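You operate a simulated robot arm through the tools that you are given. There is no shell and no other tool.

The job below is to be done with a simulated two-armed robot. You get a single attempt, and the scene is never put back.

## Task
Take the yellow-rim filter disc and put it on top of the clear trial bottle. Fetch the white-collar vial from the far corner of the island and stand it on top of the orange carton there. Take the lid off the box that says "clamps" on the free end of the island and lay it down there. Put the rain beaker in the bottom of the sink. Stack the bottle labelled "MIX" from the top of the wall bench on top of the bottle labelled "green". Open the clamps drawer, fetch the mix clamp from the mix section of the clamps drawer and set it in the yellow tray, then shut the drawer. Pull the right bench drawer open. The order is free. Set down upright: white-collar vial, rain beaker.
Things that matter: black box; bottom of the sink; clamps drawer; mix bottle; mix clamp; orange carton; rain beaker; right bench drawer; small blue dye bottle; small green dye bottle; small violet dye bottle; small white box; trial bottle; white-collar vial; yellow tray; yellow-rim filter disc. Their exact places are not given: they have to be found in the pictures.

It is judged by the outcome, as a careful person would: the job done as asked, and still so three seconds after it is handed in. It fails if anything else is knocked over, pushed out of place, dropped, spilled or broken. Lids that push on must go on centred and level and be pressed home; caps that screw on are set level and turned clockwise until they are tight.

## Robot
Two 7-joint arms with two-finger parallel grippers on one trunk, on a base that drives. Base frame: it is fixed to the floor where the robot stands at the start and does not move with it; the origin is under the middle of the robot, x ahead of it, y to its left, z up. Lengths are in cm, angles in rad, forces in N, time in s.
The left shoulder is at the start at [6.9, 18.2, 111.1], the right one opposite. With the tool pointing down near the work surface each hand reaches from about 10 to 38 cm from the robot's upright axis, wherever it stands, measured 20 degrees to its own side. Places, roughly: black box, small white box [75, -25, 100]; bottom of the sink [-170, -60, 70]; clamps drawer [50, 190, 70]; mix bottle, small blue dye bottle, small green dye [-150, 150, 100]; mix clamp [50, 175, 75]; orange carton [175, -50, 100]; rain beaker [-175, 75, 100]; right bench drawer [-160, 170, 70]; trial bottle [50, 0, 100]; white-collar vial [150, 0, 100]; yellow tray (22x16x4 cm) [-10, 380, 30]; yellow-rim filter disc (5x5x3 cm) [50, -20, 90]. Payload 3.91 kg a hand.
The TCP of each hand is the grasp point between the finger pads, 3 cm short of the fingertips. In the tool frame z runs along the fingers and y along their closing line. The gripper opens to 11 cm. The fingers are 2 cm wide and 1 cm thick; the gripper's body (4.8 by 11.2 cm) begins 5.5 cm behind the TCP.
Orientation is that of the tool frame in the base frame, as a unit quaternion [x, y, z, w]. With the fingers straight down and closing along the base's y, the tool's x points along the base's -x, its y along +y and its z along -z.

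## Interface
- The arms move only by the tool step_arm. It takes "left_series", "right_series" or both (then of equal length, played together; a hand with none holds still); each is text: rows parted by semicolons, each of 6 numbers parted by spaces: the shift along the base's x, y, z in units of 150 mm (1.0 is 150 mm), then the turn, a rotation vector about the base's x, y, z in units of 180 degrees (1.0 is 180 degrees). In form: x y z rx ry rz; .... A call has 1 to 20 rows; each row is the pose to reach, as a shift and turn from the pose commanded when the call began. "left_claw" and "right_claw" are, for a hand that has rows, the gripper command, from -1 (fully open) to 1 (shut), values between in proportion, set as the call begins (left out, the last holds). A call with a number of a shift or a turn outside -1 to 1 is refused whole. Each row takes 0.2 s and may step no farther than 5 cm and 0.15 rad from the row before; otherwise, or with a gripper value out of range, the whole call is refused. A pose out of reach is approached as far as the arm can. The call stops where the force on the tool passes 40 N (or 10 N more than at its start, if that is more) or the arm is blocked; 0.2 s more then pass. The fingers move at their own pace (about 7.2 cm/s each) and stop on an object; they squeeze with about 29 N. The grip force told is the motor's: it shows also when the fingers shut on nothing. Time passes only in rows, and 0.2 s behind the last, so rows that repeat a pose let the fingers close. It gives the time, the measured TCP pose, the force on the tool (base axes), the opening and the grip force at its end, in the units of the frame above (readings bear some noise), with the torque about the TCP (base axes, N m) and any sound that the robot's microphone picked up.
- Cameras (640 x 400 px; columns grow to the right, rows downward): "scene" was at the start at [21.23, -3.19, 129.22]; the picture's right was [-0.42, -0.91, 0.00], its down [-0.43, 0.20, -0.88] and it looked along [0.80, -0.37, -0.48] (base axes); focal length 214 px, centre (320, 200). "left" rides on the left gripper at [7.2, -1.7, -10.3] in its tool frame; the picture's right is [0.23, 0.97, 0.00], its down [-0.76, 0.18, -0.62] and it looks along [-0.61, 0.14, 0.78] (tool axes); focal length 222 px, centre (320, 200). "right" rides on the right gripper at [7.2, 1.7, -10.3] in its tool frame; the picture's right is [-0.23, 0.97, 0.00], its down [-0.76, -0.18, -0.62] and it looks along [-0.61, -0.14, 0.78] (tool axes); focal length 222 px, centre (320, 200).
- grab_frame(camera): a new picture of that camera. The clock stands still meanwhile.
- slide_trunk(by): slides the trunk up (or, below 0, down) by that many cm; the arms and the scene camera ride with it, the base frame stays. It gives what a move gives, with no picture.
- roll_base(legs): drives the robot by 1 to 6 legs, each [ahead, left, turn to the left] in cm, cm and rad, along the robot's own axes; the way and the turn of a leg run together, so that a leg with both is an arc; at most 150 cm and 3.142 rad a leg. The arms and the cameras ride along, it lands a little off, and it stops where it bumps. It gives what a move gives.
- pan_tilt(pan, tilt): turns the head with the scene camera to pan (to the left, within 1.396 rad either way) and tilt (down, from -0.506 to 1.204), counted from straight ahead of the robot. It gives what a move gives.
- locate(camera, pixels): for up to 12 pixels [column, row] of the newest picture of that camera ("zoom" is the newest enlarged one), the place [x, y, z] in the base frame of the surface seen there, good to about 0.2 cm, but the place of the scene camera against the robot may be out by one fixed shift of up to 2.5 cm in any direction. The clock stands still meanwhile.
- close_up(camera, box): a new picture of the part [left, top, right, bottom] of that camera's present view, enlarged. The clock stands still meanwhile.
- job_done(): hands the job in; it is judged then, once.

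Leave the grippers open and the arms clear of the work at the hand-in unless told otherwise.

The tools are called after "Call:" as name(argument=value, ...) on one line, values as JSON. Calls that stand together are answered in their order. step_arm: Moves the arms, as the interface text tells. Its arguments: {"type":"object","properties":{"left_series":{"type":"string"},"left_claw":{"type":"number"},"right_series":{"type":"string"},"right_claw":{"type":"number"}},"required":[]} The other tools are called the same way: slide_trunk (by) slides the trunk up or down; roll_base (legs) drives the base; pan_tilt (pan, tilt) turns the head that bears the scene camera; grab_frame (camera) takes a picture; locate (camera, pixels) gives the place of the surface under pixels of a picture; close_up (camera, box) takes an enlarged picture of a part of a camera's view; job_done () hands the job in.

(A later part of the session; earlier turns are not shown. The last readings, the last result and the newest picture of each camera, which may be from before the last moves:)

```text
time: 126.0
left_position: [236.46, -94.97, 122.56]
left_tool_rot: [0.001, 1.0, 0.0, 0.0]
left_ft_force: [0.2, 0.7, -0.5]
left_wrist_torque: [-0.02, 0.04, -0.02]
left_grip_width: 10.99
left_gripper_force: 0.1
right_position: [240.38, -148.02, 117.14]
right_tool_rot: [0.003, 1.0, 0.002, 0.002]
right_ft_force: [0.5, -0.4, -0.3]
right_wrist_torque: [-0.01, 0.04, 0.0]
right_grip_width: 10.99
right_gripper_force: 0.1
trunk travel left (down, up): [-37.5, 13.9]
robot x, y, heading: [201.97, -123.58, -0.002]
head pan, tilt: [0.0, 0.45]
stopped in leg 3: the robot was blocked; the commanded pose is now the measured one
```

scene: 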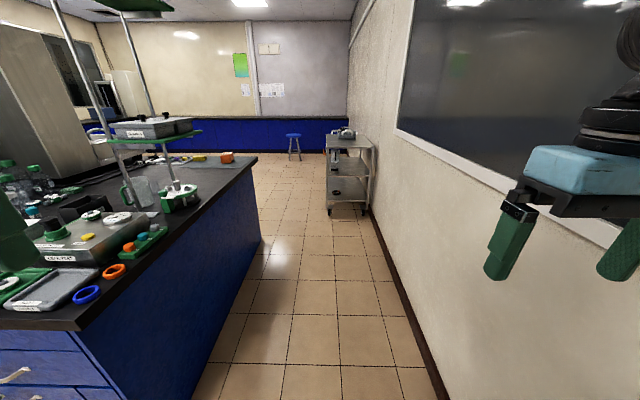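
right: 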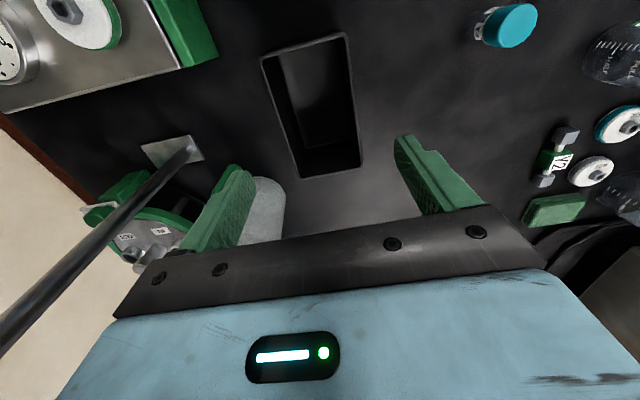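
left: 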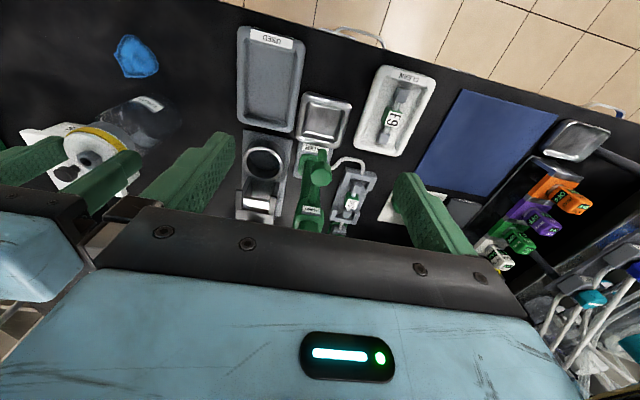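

Blocked at x=202, near the trolley. Back up a little and look.

Call:
roll_base(legs=[[-3, 0, 0]])

Call:
pan_tilt(pan=-0.5, tilt=0.9)

Call:
grab_frame(camera="scene")

Call:
grab_frame(camera="right")

```text
time: 126.8
left_position: [233.16, -94.86, 122.5]
left_tool_rot: [0.001, 1.0, -0.001, 0.001]
left_ft_force: [0.0, -0.2, 0.4]
left_wrist_torque: [-0.01, 0.03, 0.0]
left_grip_width: 11.0
left_gripper_force: 0.0
right_position: [237.27, -147.93, 117.29]
right_tool_rot: [0.002, 1.0, 0.003, 0.002]
right_ft_force: [-0.1, -0.6, -0.1]
right_wrist_torque: [0.01, -0.01, 0.0]
right_grip_width: 11.02
right_gripper_force: 0.2
trunk travel left (down, up): [-37.5, 13.9]
robot x, y, heading: [198.75, -123.87, -0.004]
head pan, tilt: [0.0, 0.45]
```

```text
time: 127.7
left_position: [233.14, -94.97, 122.67]
left_tool_rot: [0.001, 1.0, -0.001, 0.001]
left_ft_force: [0.4, -0.3, -0.4]
left_wrist_torque: [-0.02, 0.01, 0.0]
left_grip_width: 11.01
left_gripper_force: 0.2
right_position: [237.21, -147.98, 117.3]
right_tool_rot: [0.002, 1.0, 0.003, 0.003]
right_ft_force: [0.7, 0.1, 1.0]
right_wrist_torque: [0.03, -0.01, 0.03]
right_grip_width: 11.01
right_gripper_force: 0.0
trunk travel left (down, up): [-37.5, 13.9]
robot x, y, heading: [199.02, -123.95, 0.003]
head pan, tilt: [-0.499, 0.901]
```

```text
taken
```

scene: 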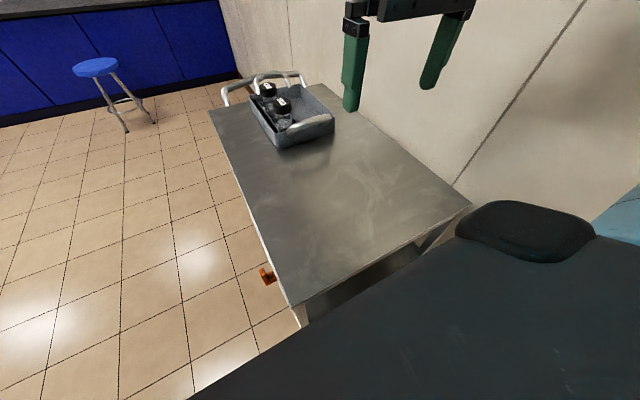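

```text
taken
```

right: 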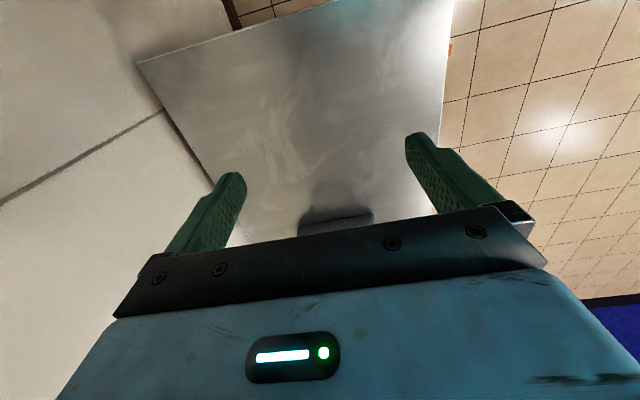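

Trolley looks undisturbed. Compare its corner position.

Call:
locate(camera="scene", pixels=[[290, 303], [470, 207], [210, 112], [305, 320]])

Call:
roll_base(legs=[[0, 55, 0], [12, 30, 0]])

```text
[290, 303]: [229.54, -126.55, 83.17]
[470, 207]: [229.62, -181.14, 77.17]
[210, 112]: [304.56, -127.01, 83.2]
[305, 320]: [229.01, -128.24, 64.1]
```

```text
time: 131.5
left_position: [233.08, -56.33, 122.65]
left_tool_rot: [-0.001, 1.0, -0.002, 0.0]
left_ft_force: [0.2, -0.7, 0.6]
left_wrist_torque: [-0.01, -0.02, -0.02]
left_grip_width: 10.98
left_gripper_force: 0.1
right_position: [237.57, -109.38, 117.37]
right_tool_rot: [-0.001, 1.0, 0.002, 0.004]
right_ft_force: [1.0, -0.7, -0.4]
right_wrist_torque: [0.03, -0.02, -0.01]
right_grip_width: 11.0
right_gripper_force: 0.0
trunk travel left (down, up): [-37.5, 13.9]
robot x, y, heading: [199.3, -85.15, 0.005]
head pan, tilt: [-0.499, 0.901]
stopped in leg 1: the robot was blocked; the commanded pose is now the measured one
```

Blocked by the island's corner (base is longer than I assumed). Move right 5, ahead 15, then left 45.

Call:
roll_base(legs=[[0, -4, 0], [16, 0, 0], [0, 48, 0]])

Call:
pan_tilt(pan=1.3, tilt=0.7)

Call:
grab_frame(camera="scene")

```text
time: 137.9
left_position: [249.16, -12.22, 122.42]
left_tool_rot: [-0.002, 1.0, -0.001, 0.001]
left_ft_force: [0.0, -0.3, -0.3]
left_wrist_torque: [0.0, -0.01, 0.01]
left_grip_width: 11.01
left_gripper_force: 0.0
right_position: [253.35, -65.24, 117.3]
right_tool_rot: [-0.002, 1.0, 0.001, 0.003]
right_ft_force: [-0.2, -0.4, 0.0]
right_wrist_torque: [0.01, 0.0, 0.02]
right_grip_width: 11.01
right_gripper_force: 0.0
trunk travel left (down, up): [-37.5, 13.9]
robot x, y, heading: [215.06, -40.78, 0.001]
head pan, tilt: [-0.499, 0.901]
```

```text
time: 139.7
left_position: [248.92, -12.14, 122.6]
left_tool_rot: [-0.003, 1.0, -0.001, 0.001]
left_ft_force: [-0.3, 0.0, 0.9]
left_wrist_torque: [-0.01, 0.01, 0.0]
left_grip_width: 10.98
left_gripper_force: 0.1
right_position: [253.37, -65.14, 117.42]
right_tool_rot: [-0.001, 1.0, 0.002, 0.003]
right_ft_force: [0.1, 0.2, -0.6]
right_wrist_torque: [0.02, -0.01, -0.02]
right_grip_width: 10.99
right_gripper_force: 0.1
trunk travel left (down, up): [-37.5, 13.9]
robot x, y, heading: [214.98, -41.09, 0.004]
head pan, tilt: [1.3, 0.7]
```

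```text
taken
```

scene: 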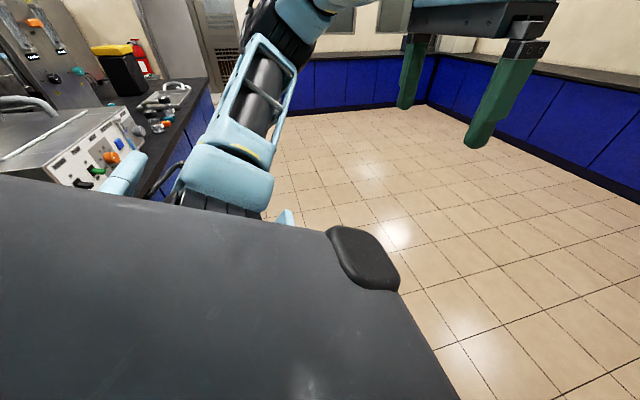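

Turn right by π to face the island from its far side.

Call:
roll_base(legs=[[0, 0, -3.14]])

Call:
pan_tilt(pan=-0.3, tilt=0.7)

Call:
grab_frame(camera="scene")

Call:
grab_frame(camera="right")

```text
time: 147.6
left_position: [178.82, -67.81, 122.65]
left_tool_rot: [0.999, -0.032, -0.001, -0.001]
left_ft_force: [0.1, 0.4, 0.8]
left_wrist_torque: [-0.05, 0.0, 0.03]
left_grip_width: 10.97
left_gripper_force: 0.0
right_position: [178.22, -14.65, 117.31]
right_tool_rot: [0.999, -0.032, -0.003, 0.001]
right_ft_force: [-0.2, -0.6, 0.4]
right_wrist_torque: [0.02, 0.0, -0.01]
right_grip_width: 11.04
right_gripper_force: 0.1
trunk travel left (down, up): [-37.5, 13.9]
robot x, y, heading: [214.62, -41.49, 3.072]
head pan, tilt: [1.3, 0.7]
```

```text
time: 149.2
left_position: [178.84, -67.77, 122.66]
left_tool_rot: [0.999, -0.033, -0.001, -0.001]
left_ft_force: [-0.2, -0.3, -0.4]
left_wrist_torque: [0.01, -0.01, -0.01]
left_grip_width: 10.98
left_gripper_force: 0.0
right_position: [178.38, -14.55, 117.28]
right_tool_rot: [0.999, -0.034, -0.003, 0.002]
right_ft_force: [0.2, 0.1, 0.6]
right_wrist_torque: [0.04, -0.03, -0.01]
right_grip_width: 10.99
right_gripper_force: 0.0
trunk travel left (down, up): [-37.5, 13.9]
robot x, y, heading: [215.0, -41.21, 3.074]
head pan, tilt: [-0.3, 0.7]
```

```text
taken
```

scene: 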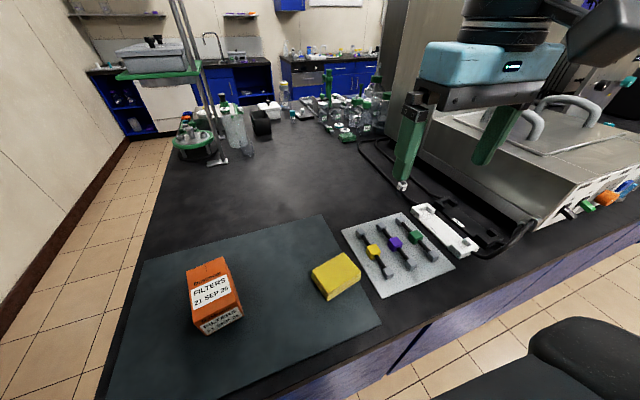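

```text
taken
```

right: 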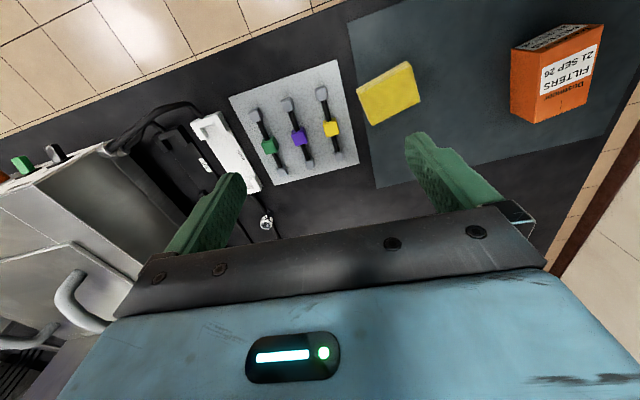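

I see the carton, yellow sponge, clamps mat, and a small vial near (403,186). Zoom.

Call:
close_up(camera="scene", box=[340, 140, 500, 260])

Call:
close_up(camera="right", box=[180, 100, 340, 240])

Call:
locate(camera="right", pixels=[[265, 222], [225, 155], [253, 188], [200, 120], [265, 140], [298, 136], [390, 95], [560, 50], [515, 50], [605, 30], [540, 120], [270, 190]])

```text
3.33 times, centred on (420, 200) of scene
```

zoom: 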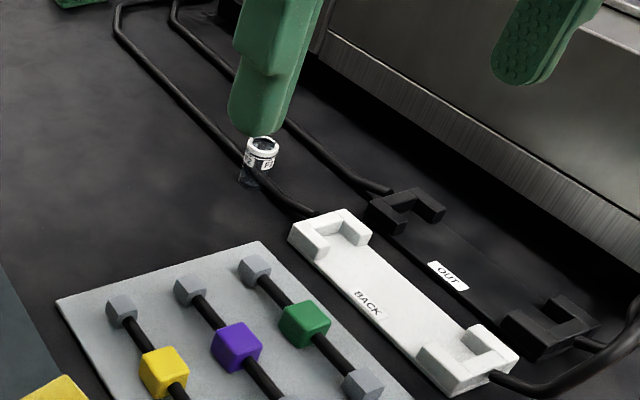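

```text
2.86 times, centred on (260, 170) of right
```

zoom: 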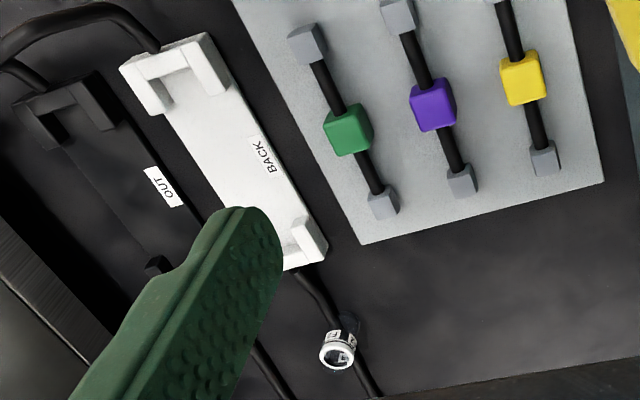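

```text
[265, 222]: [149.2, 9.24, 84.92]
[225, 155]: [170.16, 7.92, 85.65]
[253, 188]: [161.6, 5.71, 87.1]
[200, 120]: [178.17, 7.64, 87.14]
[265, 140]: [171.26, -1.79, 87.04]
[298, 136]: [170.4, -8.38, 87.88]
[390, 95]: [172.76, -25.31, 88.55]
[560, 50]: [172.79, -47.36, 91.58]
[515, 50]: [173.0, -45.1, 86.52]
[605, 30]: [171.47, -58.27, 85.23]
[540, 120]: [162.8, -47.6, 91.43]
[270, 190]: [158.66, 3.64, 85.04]
```

The vial with a white collar stands by the cable. Locate its collar in the zoom (325,350),(352,358),(338,335).

Call:
locate(camera="zoom", pixels=[[325, 352], [352, 352], [338, 334], [338, 366], [345, 345], [330, 340], [350, 322], [370, 380], [320, 295]])

```text
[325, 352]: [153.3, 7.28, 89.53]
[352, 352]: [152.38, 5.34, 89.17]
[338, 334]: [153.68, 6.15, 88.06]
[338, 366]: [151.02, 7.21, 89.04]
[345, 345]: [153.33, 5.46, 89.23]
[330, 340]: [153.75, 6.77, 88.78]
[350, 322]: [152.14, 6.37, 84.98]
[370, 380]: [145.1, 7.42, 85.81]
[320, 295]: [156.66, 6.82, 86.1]
```

The vial stands at about (152.4,6.4), top ≈89.4. Check the oven wall near it and the carton's top, then square the base and approach.

Call:
locate(camera="right", pixels=[[110, 190], [135, 165], [60, 200], [190, 160], [545, 45], [600, 25], [560, 80], [585, 105], [30, 190]])

Call:
roll_base(legs=[[0, 0, 0.068], [0, -17.5, 0], [5, 0, 0]])

Call:
grab_frame(camera="right")

```text
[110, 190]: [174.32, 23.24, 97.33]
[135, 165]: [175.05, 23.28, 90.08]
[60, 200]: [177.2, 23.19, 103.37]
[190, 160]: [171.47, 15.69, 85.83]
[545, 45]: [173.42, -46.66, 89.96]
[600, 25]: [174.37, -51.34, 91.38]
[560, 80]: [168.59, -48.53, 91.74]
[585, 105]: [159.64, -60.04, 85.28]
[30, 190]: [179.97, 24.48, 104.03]
```

```text
time: 152.4
left_position: [175.91, -52.63, 122.56]
left_tool_rot: [1.0, 0.003, -0.002, -0.001]
left_ft_force: [-0.7, -0.6, 0.0]
left_wrist_torque: [0.0, -0.02, 0.0]
left_grip_width: 10.99
left_gripper_force: 0.1
right_position: [171.51, 0.53, 117.19]
right_tool_rot: [1.0, 0.002, -0.004, 0.002]
right_ft_force: [-1.1, 0.4, 0.0]
right_wrist_torque: [-0.01, -0.01, -0.01]
right_grip_width: 11.0
right_gripper_force: 0.0
trunk travel left (down, up): [-37.5, 13.9]
robot x, y, heading: [210.14, -23.17, -3.138]
head pan, tilt: [-0.3, 0.7]
```

```text
taken
```

right: 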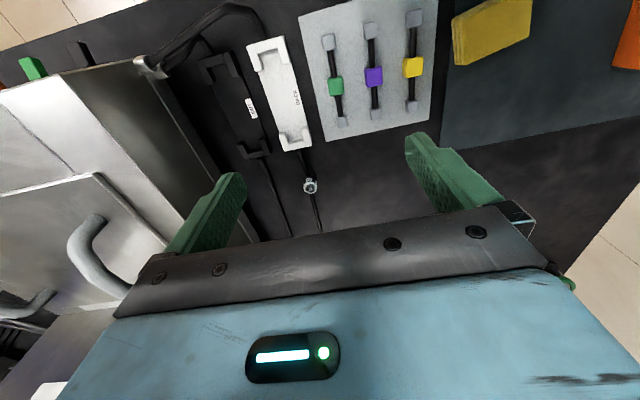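

The oven (top ≈104) is near the right elbow's side, so raise the trunk 13 cm first.

Call:
slide_trunk(by=13)

Call:
pan_tilt(pan=-0.7, tilt=0.6)

Call:
grab_frame(camera="scene")

Call:
close_up(camera="right", box=[260, 140, 360, 220])

```text
time: 154.0
left_position: [175.89, -52.43, 135.39]
left_tool_rot: [1.0, 0.004, 0.0, -0.001]
left_ft_force: [-0.1, -0.3, 0.0]
left_wrist_torque: [0.0, -0.04, -0.03]
left_grip_width: 10.99
left_gripper_force: 0.0
right_position: [171.46, 0.45, 130.14]
right_tool_rot: [1.0, 0.002, -0.002, 0.002]
right_ft_force: [-1.0, 0.2, 0.3]
right_wrist_torque: [-0.03, 0.02, 0.0]
right_grip_width: 11.02
right_gripper_force: 0.1
trunk travel left (down, up): [-50.5, 0.9]
robot x, y, heading: [209.37, -23.83, -3.139]
head pan, tilt: [-0.3, 0.7]
```

```text
time: 154.9
left_position: [175.9, -52.48, 135.54]
left_tool_rot: [1.0, 0.003, -0.001, -0.001]
left_ft_force: [-0.3, -0.4, -0.1]
left_wrist_torque: [-0.03, -0.01, -0.03]
left_grip_width: 10.99
left_gripper_force: 0.1
right_position: [171.48, 0.51, 130.37]
right_tool_rot: [1.0, 0.002, -0.002, 0.001]
right_ft_force: [-0.6, -0.4, 0.0]
right_wrist_torque: [-0.02, 0.0, 0.04]
right_grip_width: 10.99
right_gripper_force: 0.0
trunk travel left (down, up): [-50.5, 0.9]
robot x, y, heading: [209.87, -23.3, -3.136]
head pan, tilt: [-0.7, 0.6]
```

```text
taken
```

scene: 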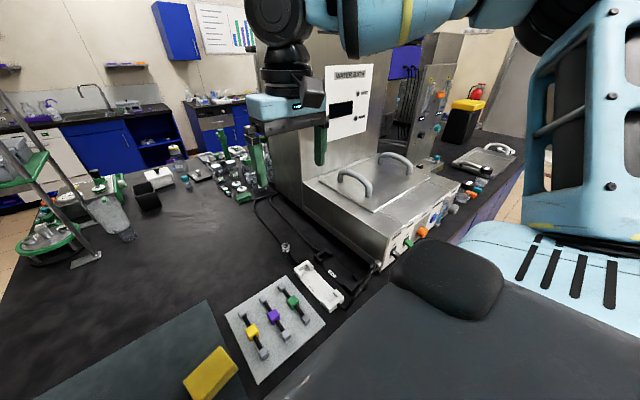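

```text
5.00 times, centred on (310, 180) of right
```

zoom: 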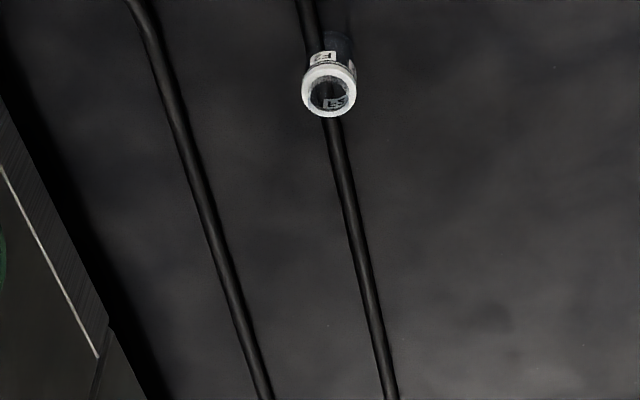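

Now lower toward the vial in stages; fingers set to about 6 cm.

Call:
step_arm(right_series="-0.2 0.1 -0.15 0 0 0;-0.4 0.2 -0.3 0 0 0;-0.6 0.3 -0.45 0 0 0;-0.8 0.35 -0.6 0 0 0;-1 0.38 -0.75 0 0 0", right_claw=-0.09)

Call:
step_arm(right_series="-0.2 0.01 -0.15 0 0 0;-0.273 0.01 -0.4 0 0 0;-0.273 0.01 -0.65 0 0 0;-0.273 0.01 -0.85 0 0 0")

Call:
grab_frame(camera="right")

Call:
grab_frame(camera="scene")

```text
time: 156.1
left_position: [175.89, -52.47, 135.4]
left_tool_rot: [1.0, 0.004, 0.001, -0.001]
left_ft_force: [0.4, 0.0, -0.1]
left_wrist_torque: [-0.02, -0.03, 0.03]
left_grip_width: 10.99
left_gripper_force: 0.1
right_position: [156.27, 6.35, 118.88]
right_tool_rot: [1.0, 0.002, -0.003, 0.002]
right_ft_force: [0.5, 0.3, -0.4]
right_wrist_torque: [0.01, 0.01, 0.02]
right_grip_width: 5.99
right_gripper_force: 0.1
trunk travel left (down, up): [-50.5, 0.9]
robot x, y, heading: [210.31, -23.41, -3.138]
head pan, tilt: [-0.7, 0.6]
```

```text
time: 157.1
left_position: [175.85, -52.5, 135.55]
left_tool_rot: [1.0, 0.004, -0.001, -0.001]
left_ft_force: [-0.2, -0.8, 0.0]
left_wrist_torque: [0.01, 0.0, -0.03]
left_grip_width: 11.0
left_gripper_force: 0.0
right_position: [152.44, 6.24, 106.2]
right_tool_rot: [1.0, 0.002, -0.004, 0.002]
right_ft_force: [-0.5, 0.3, -0.1]
right_wrist_torque: [0.02, 0.02, -0.01]
right_grip_width: 6.0
right_gripper_force: 0.1
trunk travel left (down, up): [-50.5, 0.9]
robot x, y, heading: [209.92, -23.66, -3.136]
head pan, tilt: [-0.7, 0.6]
```

```text
taken
```

right: 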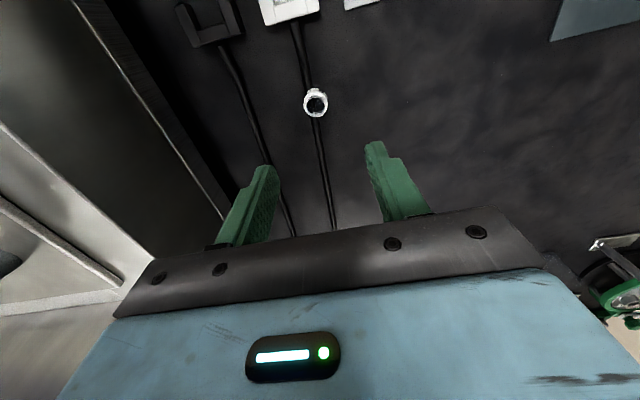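

```text
taken
```

scene: 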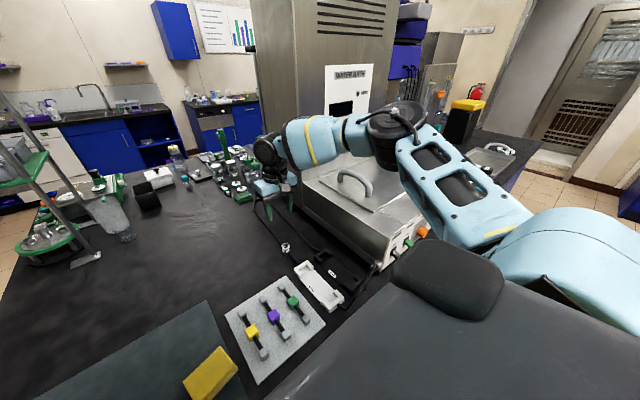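

Zoom on the vial, and check the distance from the tall column to the wrist.

Call:
locate(camera="scene", pixels=[[262, 100], [300, 60], [340, 130], [300, 210], [355, 180], [330, 150], [395, 120], [370, 145]])

Call:
close_up(camera="right", box=[280, 75, 352, 125])

```text
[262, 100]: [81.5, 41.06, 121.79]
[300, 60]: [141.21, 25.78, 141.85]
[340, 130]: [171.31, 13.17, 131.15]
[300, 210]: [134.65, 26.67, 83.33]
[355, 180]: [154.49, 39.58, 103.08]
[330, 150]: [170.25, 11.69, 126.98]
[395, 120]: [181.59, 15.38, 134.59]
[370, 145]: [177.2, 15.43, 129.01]
```

```text
8.00 times, centred on (316, 100) of right
```

zoom: 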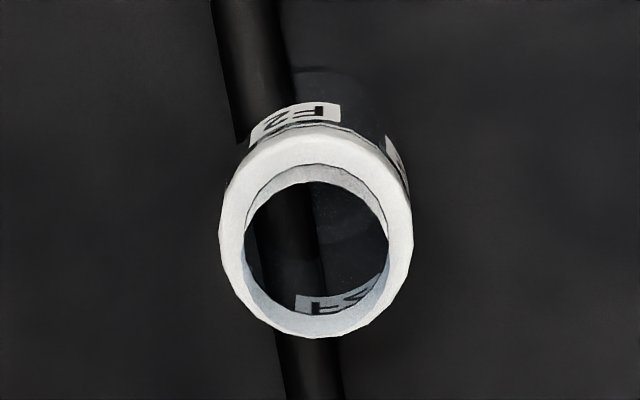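

Call:
locate(camera="zoom", pixels=[[231, 245], [401, 245], [318, 152], [318, 325], [250, 180], [385, 310], [295, 115], [340, 85], [370, 130], [240, 60], [310, 380]])

```text
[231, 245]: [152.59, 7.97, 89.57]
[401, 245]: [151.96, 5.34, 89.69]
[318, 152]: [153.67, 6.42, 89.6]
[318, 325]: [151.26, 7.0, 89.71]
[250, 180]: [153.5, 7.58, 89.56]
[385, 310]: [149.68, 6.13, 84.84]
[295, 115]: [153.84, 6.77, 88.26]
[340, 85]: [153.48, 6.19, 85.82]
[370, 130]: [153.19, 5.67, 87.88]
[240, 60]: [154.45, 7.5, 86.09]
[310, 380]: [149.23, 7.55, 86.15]
```

Collar centre (152.35,6.66), top 89.65. Lower to TCP z 90 and close.

Call:
step_arm(right_series="-0.006 0.028 -0.25 0 0 0;-0.006 0.028 -0.5 0 0 0;-0.006 0.028 -0.75 0 0 0;-0.006 0.028 -0.95 0 0 0")

Call:
step_arm(right_series="0 0 -0.06 0 0 0;0 0 -0.125 0 0 0")

Call:
grab_frame(camera="right")

```text
time: 158.1
left_position: [175.97, -52.5, 135.6]
left_tool_rot: [1.0, 0.004, -0.001, -0.001]
left_ft_force: [-0.9, -0.8, -0.9]
left_wrist_torque: [-0.01, 0.0, 0.0]
left_grip_width: 11.01
left_gripper_force: 0.0
right_position: [155.94, 8.26, 94.4]
right_tool_rot: [1.0, 0.002, -0.003, 0.002]
right_ft_force: [-1.0, 0.7, 0.4]
right_wrist_torque: [0.04, -0.01, -0.01]
right_grip_width: 6.01
right_gripper_force: 0.0
right hand out of reach, approached as far as the arm can: row 2, 3, 4
trunk travel left (down, up): [-50.5, 0.9]
robot x, y, heading: [210.09, -23.72, -3.133]
head pan, tilt: [-0.7, 0.6]
```

```text
time: 158.7
left_position: [176.0, -52.63, 135.59]
left_tool_rot: [1.0, 0.004, -0.001, -0.001]
left_ft_force: [0.3, 0.5, 0.3]
left_wrist_torque: [-0.01, -0.01, 0.02]
left_grip_width: 10.99
left_gripper_force: 0.0
right_position: [156.74, 8.47, 93.09]
right_tool_rot: [1.0, 0.003, -0.003, 0.002]
right_ft_force: [-0.1, -0.1, -0.2]
right_wrist_torque: [-0.01, -0.02, -0.01]
right_grip_width: 6.02
right_gripper_force: 0.1
right hand out of reach, approached as far as the arm can: row 1, 2
trunk travel left (down, up): [-50.5, 0.9]
robot x, y, heading: [209.8, -23.77, -3.139]
head pan, tilt: [-0.7, 0.6]
```

```text
taken
```

right: 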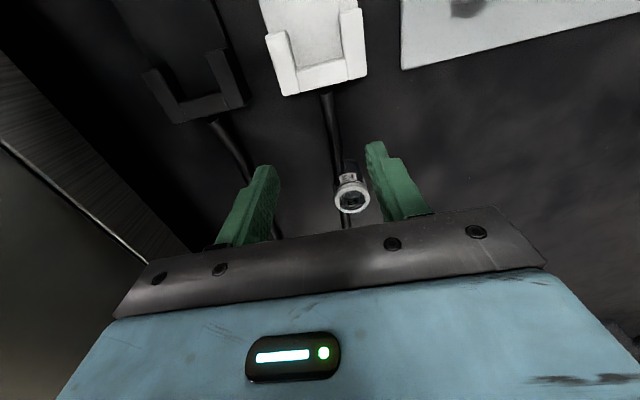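

Slightly out of reach with the trunk that high. Raise the hand, lower the trunk 9 cm.

Call:
step_arm(right_series="0 0 0.3 0 0 0;0 0 0.6 0 0 0;0 0 0.9 0 0 0;0 0 1 0 0 0")

Call:
slide_trunk(by=-9)

Call:
step_arm(right_series="-0.15 -0.06 0 0 0 0;-0.27 -0.125 0 0 0 0")

Call:
grab_frame(camera="right")

```text
time: 159.7
left_position: [175.92, -52.47, 135.58]
left_tool_rot: [1.0, 0.004, -0.002, -0.001]
left_ft_force: [0.4, -0.3, -0.8]
left_wrist_torque: [-0.02, 0.04, 0.01]
left_grip_width: 11.01
left_gripper_force: 0.0
right_position: [156.68, 8.42, 108.38]
right_tool_rot: [1.0, 0.002, -0.004, 0.002]
right_ft_force: [-0.1, 0.5, 0.2]
right_wrist_torque: [0.01, 0.01, 0.01]
right_grip_width: 6.0
right_gripper_force: 0.1
trunk travel left (down, up): [-50.5, 0.9]
robot x, y, heading: [209.88, -23.42, -3.137]
head pan, tilt: [-0.7, 0.6]
```

```text
time: 160.9
left_position: [175.98, -52.49, 126.7]
left_tool_rot: [1.0, 0.004, 0.0, -0.002]
left_ft_force: [0.7, 0.4, 0.8]
left_wrist_torque: [0.04, 0.01, -0.02]
left_grip_width: 10.99
left_gripper_force: 0.0
right_position: [156.78, 8.48, 99.33]
right_tool_rot: [1.0, 0.003, -0.004, 0.001]
right_ft_force: [0.0, 0.2, 0.2]
right_wrist_torque: [-0.01, -0.03, 0.01]
right_grip_width: 5.97
right_gripper_force: 0.1
trunk travel left (down, up): [-41.5, 9.9]
robot x, y, heading: [209.74, -23.38, -3.133]
head pan, tilt: [-0.7, 0.6]
```

```text
time: 161.5
left_position: [176.0, -52.6, 126.57]
left_tool_rot: [1.0, 0.004, -0.001, -0.001]
left_ft_force: [0.1, 0.2, -0.5]
left_wrist_torque: [-0.04, -0.01, -0.04]
left_grip_width: 11.0
left_gripper_force: 0.0
right_position: [152.69, 6.53, 99.28]
right_tool_rot: [1.0, 0.003, -0.003, 0.002]
right_ft_force: [0.5, 1.0, 0.4]
right_wrist_torque: [0.02, 0.0, 0.03]
right_grip_width: 6.02
right_gripper_force: 0.1
trunk travel left (down, up): [-41.5, 9.9]
robot x, y, heading: [210.19, -23.29, -3.138]
head pan, tilt: [-0.7, 0.6]
```

```text
taken
```

right: 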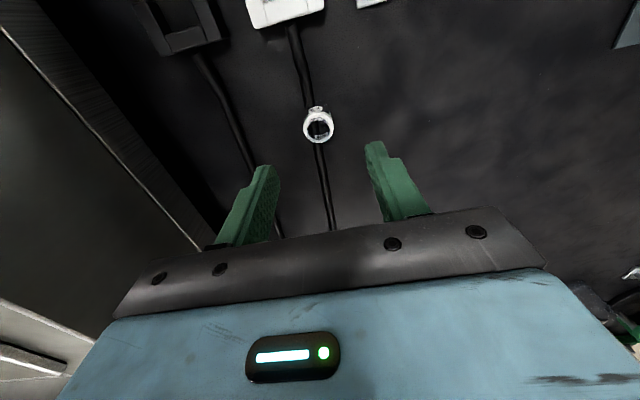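

Reached. Lower to z 90.

Call:
step_arm(right_series="-0.02 0.008 -0.2 0 0 0;-0.02 0.008 -0.4 0 0 0")

Call:
grab_frame(camera="right")

```text
time: 162.1
left_position: [175.95, -52.56, 126.51]
left_tool_rot: [1.0, 0.004, -0.001, -0.001]
left_ft_force: [0.1, -0.1, 0.0]
left_wrist_torque: [0.02, 0.0, 0.0]
left_grip_width: 10.99
left_gripper_force: 0.1
right_position: [152.47, 6.88, 93.21]
right_tool_rot: [1.0, 0.003, -0.004, 0.001]
right_ft_force: [-0.9, -0.5, -1.2]
right_wrist_torque: [-0.01, 0.03, 0.01]
right_grip_width: 5.99
right_gripper_force: 0.1
trunk travel left (down, up): [-41.5, 9.9]
robot x, y, heading: [209.87, -23.69, -3.133]
head pan, tilt: [-0.7, 0.6]
```

```text
taken
```

right: 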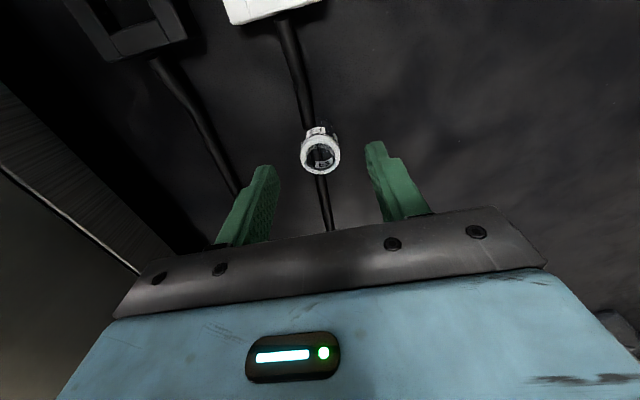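

Vial centred between fingers. Lower 3.2 cm and close.

Call:
step_arm(right_series="0 0 -0.1 0 0 0;0 0 -0.213 0 0 0;0 0 -0.213 0 0 0")

Call:
step_arm(right_series="0 0 0 0 0 0;0 0 0 0 0 0;0 0 0 0 0 0", right_claw=1)

Call:
grab_frame(camera="right")

```text
time: 162.9
left_position: [176.0, -52.49, 126.43]
left_tool_rot: [1.0, 0.004, -0.001, 0.0]
left_ft_force: [0.2, 0.1, -0.3]
left_wrist_torque: [-0.02, 0.0, 0.01]
left_grip_width: 11.0
left_gripper_force: 0.1
right_position: [152.37, 6.92, 90.02]
right_tool_rot: [1.0, 0.002, -0.003, 0.002]
right_ft_force: [-0.2, 0.8, -0.3]
right_wrist_torque: [0.01, 0.0, 0.02]
right_grip_width: 6.01
right_gripper_force: 0.2
trunk travel left (down, up): [-41.5, 9.9]
robot x, y, heading: [210.01, -23.97, -3.139]
head pan, tilt: [-0.7, 0.6]
```

```text
time: 163.7
left_position: [175.97, -52.59, 126.59]
left_tool_rot: [1.0, 0.003, -0.001, 0.0]
left_ft_force: [0.0, 0.2, -0.9]
left_wrist_torque: [-0.01, 0.01, 0.02]
left_grip_width: 11.01
left_gripper_force: 0.1
right_position: [152.37, 6.85, 89.95]
right_tool_rot: [1.0, 0.002, -0.003, 0.002]
right_ft_force: [0.0, -0.3, 0.7]
right_wrist_torque: [-0.03, 0.02, 0.0]
right_grip_width: 2.35
right_gripper_force: 28.8
trunk travel left (down, up): [-41.5, 9.9]
robot x, y, heading: [209.99, -23.65, -3.136]
head pan, tilt: [-0.7, 0.6]
```

```text
taken
```

right: 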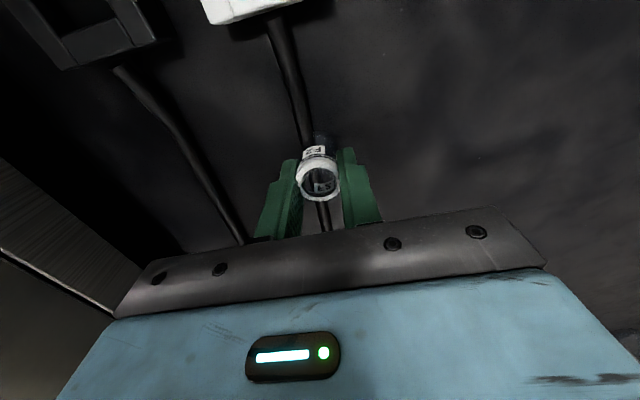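

Gripped (2.35 cm). Lift straight up and take a look.

Call:
step_arm(right_series="0 0 0.05 0 0 0;0 0 0.2 0 0 0;0 0 0.45 0 0 0;0 0 0.75 0 0 0;0 0 1 0 0 0")

Call:
step_arm(right_series="0.1 -0.05 0.2 0 0 0;0.35 -0.1 0.35 0 0 0;0.6 -0.15 0.4 0 0 0;0.9 -0.2 0.4 0 0 0")

Call:
pan_tilt(pan=-0.1, tilt=0.7)

Call:
grab_frame(camera="scene")

Call:
grab_frame(camera="right")

```text
time: 164.9
left_position: [176.13, -52.63, 126.69]
left_tool_rot: [1.0, 0.004, -0.001, -0.001]
left_ft_force: [-0.7, 0.6, 0.1]
left_wrist_torque: [-0.01, -0.01, -0.02]
left_grip_width: 11.02
left_gripper_force: 0.0
right_position: [152.4, 6.56, 105.44]
right_tool_rot: [1.0, 0.003, -0.003, 0.002]
right_ft_force: [0.2, -0.2, 0.7]
right_wrist_torque: [0.01, 0.03, 0.01]
right_grip_width: 2.37
right_gripper_force: 28.9
trunk travel left (down, up): [-41.5, 9.9]
robot x, y, heading: [209.85, -23.69, -3.133]
head pan, tilt: [-0.7, 0.6]
```

```text
time: 165.9
left_position: [176.05, -52.6, 126.73]
left_tool_rot: [1.0, 0.004, -0.002, -0.001]
left_ft_force: [0.1, -0.2, 0.0]
left_wrist_torque: [0.0, 0.0, -0.03]
left_grip_width: 10.98
left_gripper_force: 0.0
right_position: [165.98, 3.73, 111.28]
right_tool_rot: [1.0, 0.002, -0.005, 0.002]
right_ft_force: [-0.4, 0.0, -0.3]
right_wrist_torque: [-0.02, 0.02, 0.01]
right_grip_width: 2.38
right_gripper_force: 29.1
trunk travel left (down, up): [-41.5, 9.9]
robot x, y, heading: [209.87, -23.43, -3.137]
head pan, tilt: [-0.7, 0.6]
```

```text
time: 166.9
left_position: [176.07, -52.55, 126.68]
left_tool_rot: [1.0, 0.005, -0.001, -0.001]
left_ft_force: [0.0, 0.3, -0.2]
left_wrist_torque: [0.0, 0.02, -0.04]
left_grip_width: 10.98
left_gripper_force: 0.1
right_position: [165.9, 3.81, 111.22]
right_tool_rot: [1.0, 0.003, -0.004, 0.001]
right_ft_force: [0.4, 0.5, -0.1]
right_wrist_torque: [0.0, -0.01, -0.01]
right_grip_width: 2.46
right_gripper_force: 29.0
trunk travel left (down, up): [-41.5, 9.9]
robot x, y, heading: [209.93, -23.45, -3.139]
head pan, tilt: [-0.099, 0.7]
```

```text
taken
```

scene: 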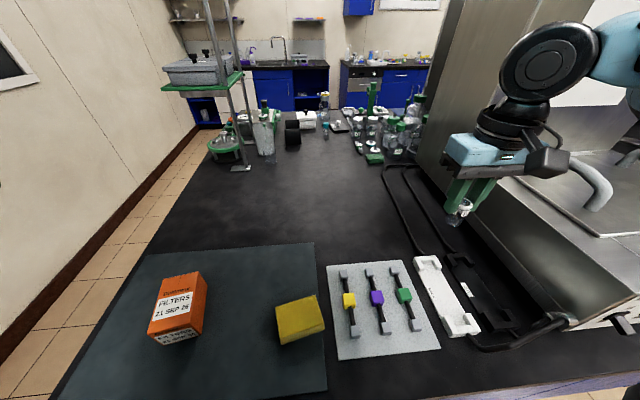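

```text
taken
```

right: 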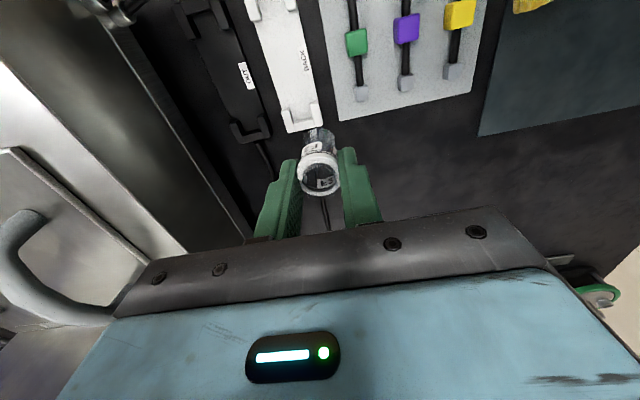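

Vial held. I measure the carton's top with the left camera (left hand is above it).

Call:
grab_frame(camera="left")

Call:
close_up(camera="scene", box=[120, 250, 240, 360])

```text
taken
```

left: 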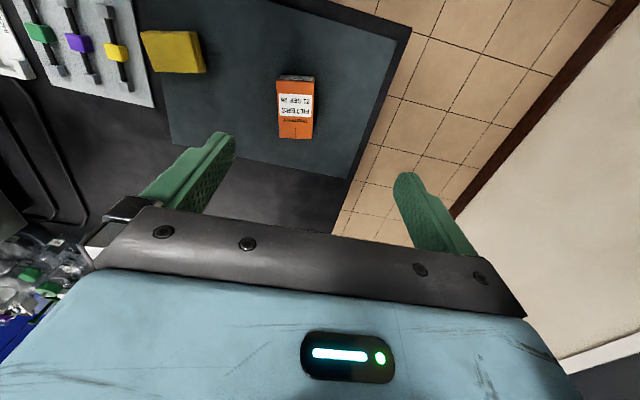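

```text
3.64 times, centred on (180, 305) of scene
```

zoom: 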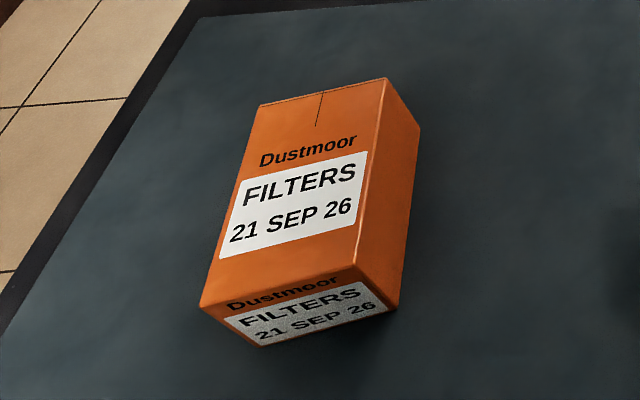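

Call:
close_up(camera="left", box=[256, 60, 336, 150])

```text
4.44 times, centred on (296, 105) of left
```

zoom: 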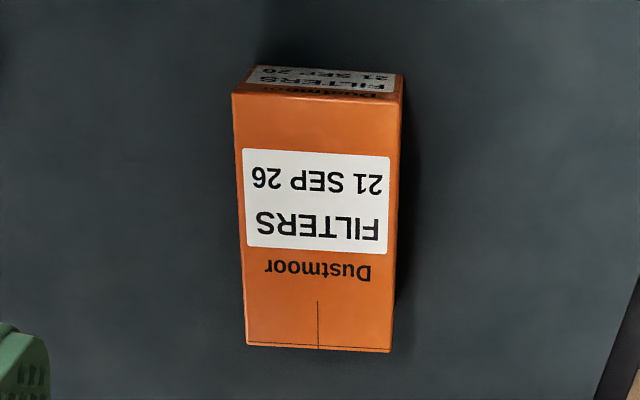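

Call:
locate(camera="zoom", pixels=[[237, 98], [398, 108], [250, 342], [388, 348], [318, 225], [318, 150], [318, 300]])

```text
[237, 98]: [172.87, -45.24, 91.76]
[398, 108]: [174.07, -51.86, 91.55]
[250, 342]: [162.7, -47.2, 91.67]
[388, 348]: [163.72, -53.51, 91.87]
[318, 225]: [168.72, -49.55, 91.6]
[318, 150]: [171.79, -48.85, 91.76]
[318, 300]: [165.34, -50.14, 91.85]
```

Carton top centre (168.35,-49.45), z 91.7. Drive left (−y) 50 cm so that the right hand comes over it.

Call:
roll_base(legs=[[0, 50, 0]])

Call:
grab_frame(camera="right")

```text
time: 169.8
left_position: [176.14, -78.13, 126.51]
left_tool_rot: [1.0, 0.0, 0.0, -0.003]
left_ft_force: [-0.3, -0.6, 0.0]
left_wrist_torque: [0.01, 0.03, 0.05]
left_grip_width: 10.99
left_gripper_force: 0.0
right_position: [166.4, -21.76, 111.33]
right_tool_rot: [1.0, -0.001, -0.004, 0.001]
right_ft_force: [0.0, -0.3, 0.1]
right_wrist_torque: [0.03, -0.01, -0.02]
right_grip_width: 2.45
right_gripper_force: 29.2
trunk travel left (down, up): [-41.5, 9.9]
robot x, y, heading: [210.35, -49.23, 3.141]
head pan, tilt: [-0.099, 0.7]
stopped in leg 1: the robot was blocked; the commanded pose is now the measured one
```

```text
taken
```

right: 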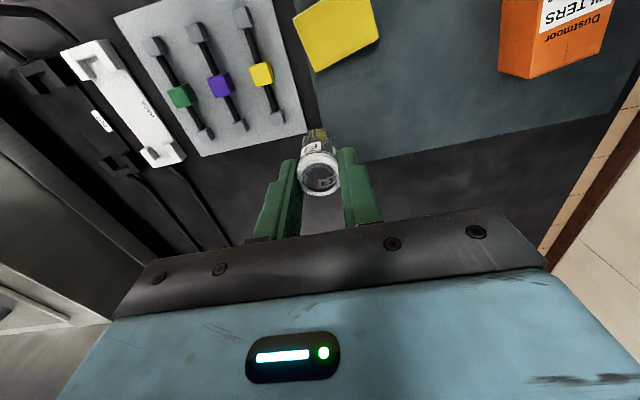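

Blocked midway at y=-49. I look left to see why.

Call:
pan_tilt(pan=1.2, tilt=0.8)

Call:
grab_frame(camera="scene")

Call:
grab_frame(camera="left")

```text
time: 171.3
left_position: [176.28, -77.68, 126.5]
left_tool_rot: [1.0, 0.0, -0.001, -0.001]
left_ft_force: [0.4, -0.9, 0.5]
left_wrist_torque: [0.01, 0.03, 0.03]
left_grip_width: 11.03
left_gripper_force: 0.2
right_position: [166.38, -21.35, 111.35]
right_tool_rot: [1.0, -0.001, -0.004, 0.002]
right_ft_force: [0.6, 0.2, -0.3]
right_wrist_torque: [0.03, -0.02, 0.01]
right_grip_width: 2.46
right_gripper_force: 28.7
trunk travel left (down, up): [-41.5, 9.9]
robot x, y, heading: [210.66, -49.32, 3.138]
head pan, tilt: [1.201, 0.799]
```

```text
taken
```

scene: 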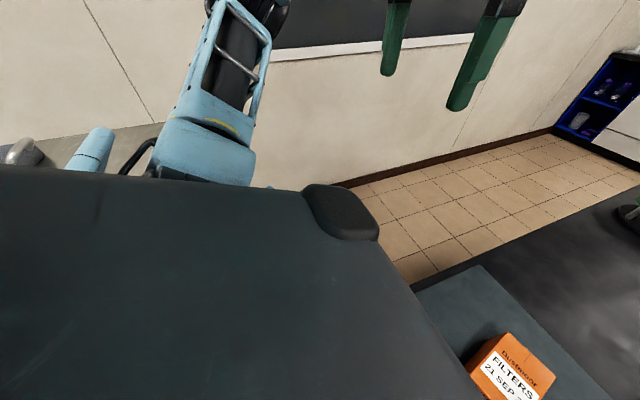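

```text
taken
```

left: 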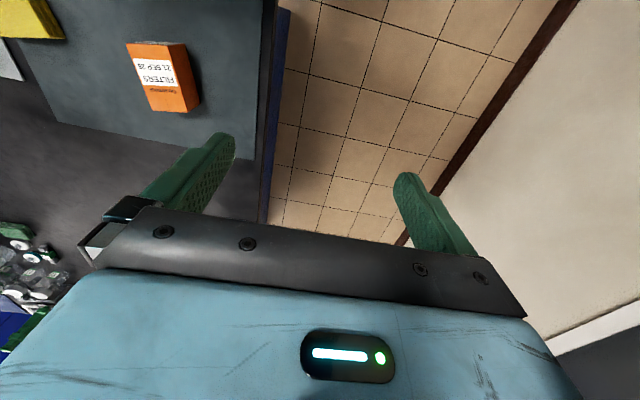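

Call:
locate(camera="scene", pixels=[[120, 135], [25, 152], [60, 142], [90, 150], [150, 240], [300, 195], [340, 210], [430, 260], [380, 300], [200, 165]])

```text
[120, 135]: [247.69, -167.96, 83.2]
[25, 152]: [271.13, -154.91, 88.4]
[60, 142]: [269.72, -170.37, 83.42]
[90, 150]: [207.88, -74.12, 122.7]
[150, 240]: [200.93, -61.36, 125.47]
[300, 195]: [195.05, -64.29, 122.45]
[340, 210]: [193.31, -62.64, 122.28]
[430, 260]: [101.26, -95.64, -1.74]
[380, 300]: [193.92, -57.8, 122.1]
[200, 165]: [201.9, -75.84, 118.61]
```

Nothing obvious. Try backing off 6 cm from the island and then moving left.

Call:
roll_base(legs=[[-6, 0, 0], [0, 24, 0]])

```text
time: 174.6
left_position: [181.88, -101.59, 126.56]
left_tool_rot: [1.0, -0.001, -0.001, -0.001]
left_ft_force: [-0.2, -0.4, -0.5]
left_wrist_torque: [0.01, 0.02, -0.02]
left_grip_width: 11.02
left_gripper_force: 0.0
right_position: [172.32, -45.06, 111.31]
right_tool_rot: [1.0, -0.001, -0.004, 0.002]
right_ft_force: [-0.3, -0.3, -0.2]
right_wrist_torque: [0.04, 0.02, 0.02]
right_grip_width: 2.46
right_gripper_force: 29.0
trunk travel left (down, up): [-41.5, 9.9]
robot x, y, heading: [215.98, -72.74, 3.136]
head pan, tilt: [1.201, 0.799]
```

That worked. Move the vial over the carton centre and lower toward it.

Call:
step_arm(right_series="-0.13 -0.15 0 0 0 0;-0.265 -0.293 -0.1 0 0 0;-0.265 -0.293 -0.4 0 0 0;-0.265 -0.293 -0.7 0 0 0;-0.265 -0.293 -0.8 0 0 0")

Call:
grab_frame(camera="right")

Call:
pan_tilt(pan=-0.45, tilt=0.7)

Call:
grab_frame(camera="scene")

```text
time: 175.8
left_position: [181.97, -101.61, 126.54]
left_tool_rot: [1.0, -0.001, -0.001, -0.001]
left_ft_force: [1.0, 0.4, 0.4]
left_wrist_torque: [0.0, 0.06, -0.01]
left_grip_width: 11.02
left_gripper_force: 0.1
right_position: [168.55, -49.62, 99.28]
right_tool_rot: [1.0, -0.001, -0.004, 0.002]
right_ft_force: [0.5, 0.2, 0.2]
right_wrist_torque: [0.02, -0.02, 0.02]
right_grip_width: 2.43
right_gripper_force: 28.7
trunk travel left (down, up): [-41.5, 9.9]
robot x, y, heading: [216.53, -72.63, 3.136]
head pan, tilt: [1.201, 0.799]
```

```text
taken
```

right: 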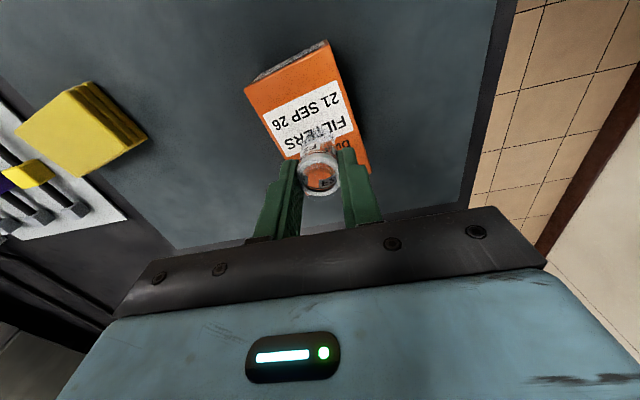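

```text
time: 177.5
left_position: [181.88, -101.6, 126.57]
left_tool_rot: [1.0, 0.0, -0.001, -0.001]
left_ft_force: [0.5, 0.3, 0.2]
left_wrist_torque: [0.0, 0.0, -0.01]
left_grip_width: 11.01
left_gripper_force: 0.1
right_position: [168.6, -49.51, 99.36]
right_tool_rot: [1.0, -0.001, -0.003, 0.002]
right_ft_force: [-0.2, -0.4, 0.1]
right_wrist_torque: [-0.01, 0.0, -0.02]
right_grip_width: 2.46
right_gripper_force: 28.9
trunk travel left (down, up): [-41.5, 9.9]
robot x, y, heading: [216.37, -72.99, 3.138]
head pan, tilt: [-0.45, 0.7]
```

```text
taken
```

scene: 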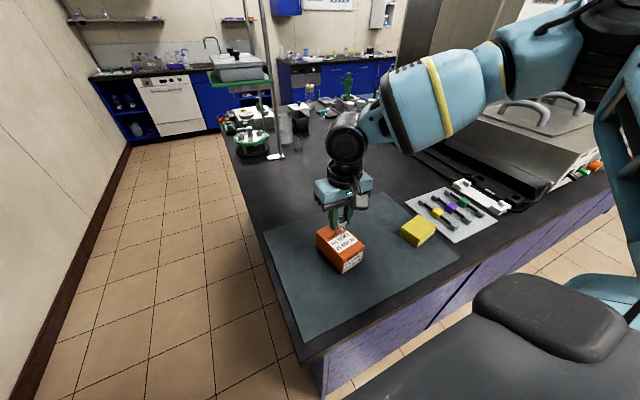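

Lower slowly to contact.

Call:
step_arm(right_series="0 0 -0.08 0 0 0;0 0 -0.14 0 0 0;0 0 -0.15 0 0 0")

Call:
close_up(camera="scene", box=[290, 180, 400, 290])

```text
time: 178.3
left_position: [182.04, -101.52, 126.71]
left_tool_rot: [1.0, 0.0, -0.001, -0.001]
left_ft_force: [0.9, 1.1, -1.0]
left_wrist_torque: [0.01, -0.01, -0.04]
left_grip_width: 11.0
left_gripper_force: 0.1
right_position: [168.53, -49.55, 97.23]
right_tool_rot: [1.0, -0.003, -0.004, 0.002]
right_ft_force: [3.5, 1.1, 9.7]
right_wrist_torque: [0.06, -0.22, 0.0]
right_grip_width: 2.44
right_gripper_force: 28.9
trunk travel left (down, up): [-41.5, 9.9]
robot x, y, heading: [216.31, -72.44, 3.138]
head pan, tilt: [-0.45, 0.7]
```

```text
3.64 times, centred on (345, 235) of scene
```

zoom: 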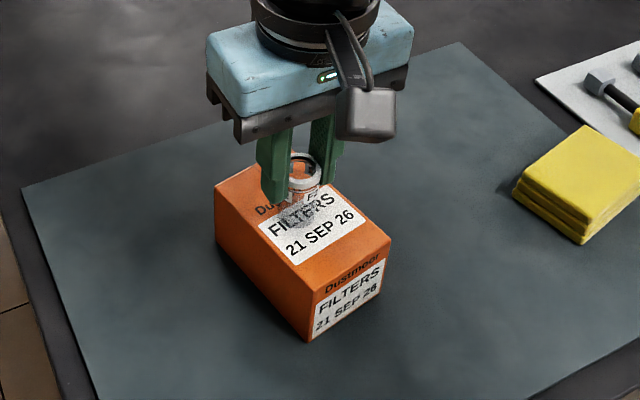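

There's a side force, so the vial may be slightly tilted. Look closer.

Call:
close_up(camera="scene", box=[325, 205, 361, 245])

Call:
close_up(camera="right", box=[280, 110, 360, 210])

```text
10.00 times, centred on (343, 225) of scene
```

zoom: 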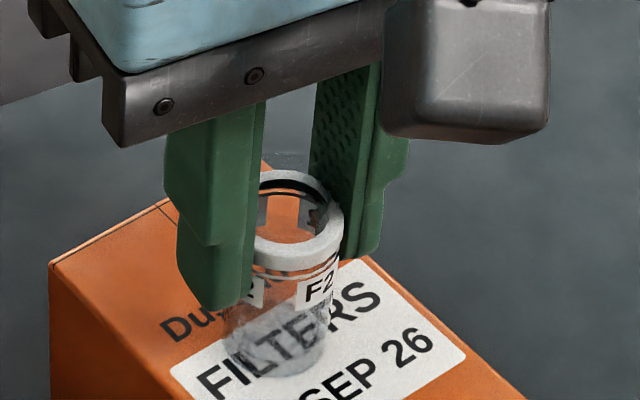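

```text
4.00 times, centred on (320, 160) of right
```

zoom: 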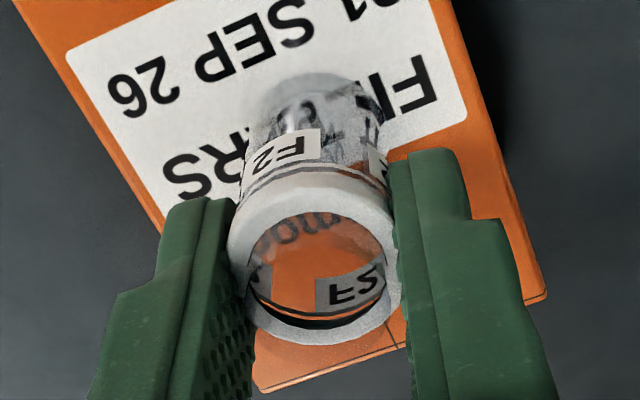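

Call:
locate(camera="zoom", pixels=[[318, 200], [318, 335], [238, 260], [396, 250], [260, 215], [380, 320], [290, 85], [330, 90], [250, 330], [470, 250]])

```text
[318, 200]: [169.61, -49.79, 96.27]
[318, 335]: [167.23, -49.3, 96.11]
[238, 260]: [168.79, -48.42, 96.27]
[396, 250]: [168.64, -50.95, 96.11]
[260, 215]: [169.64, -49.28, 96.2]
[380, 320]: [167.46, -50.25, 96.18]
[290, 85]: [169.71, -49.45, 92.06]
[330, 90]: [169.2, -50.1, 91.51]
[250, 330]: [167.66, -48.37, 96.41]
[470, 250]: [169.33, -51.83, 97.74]
```

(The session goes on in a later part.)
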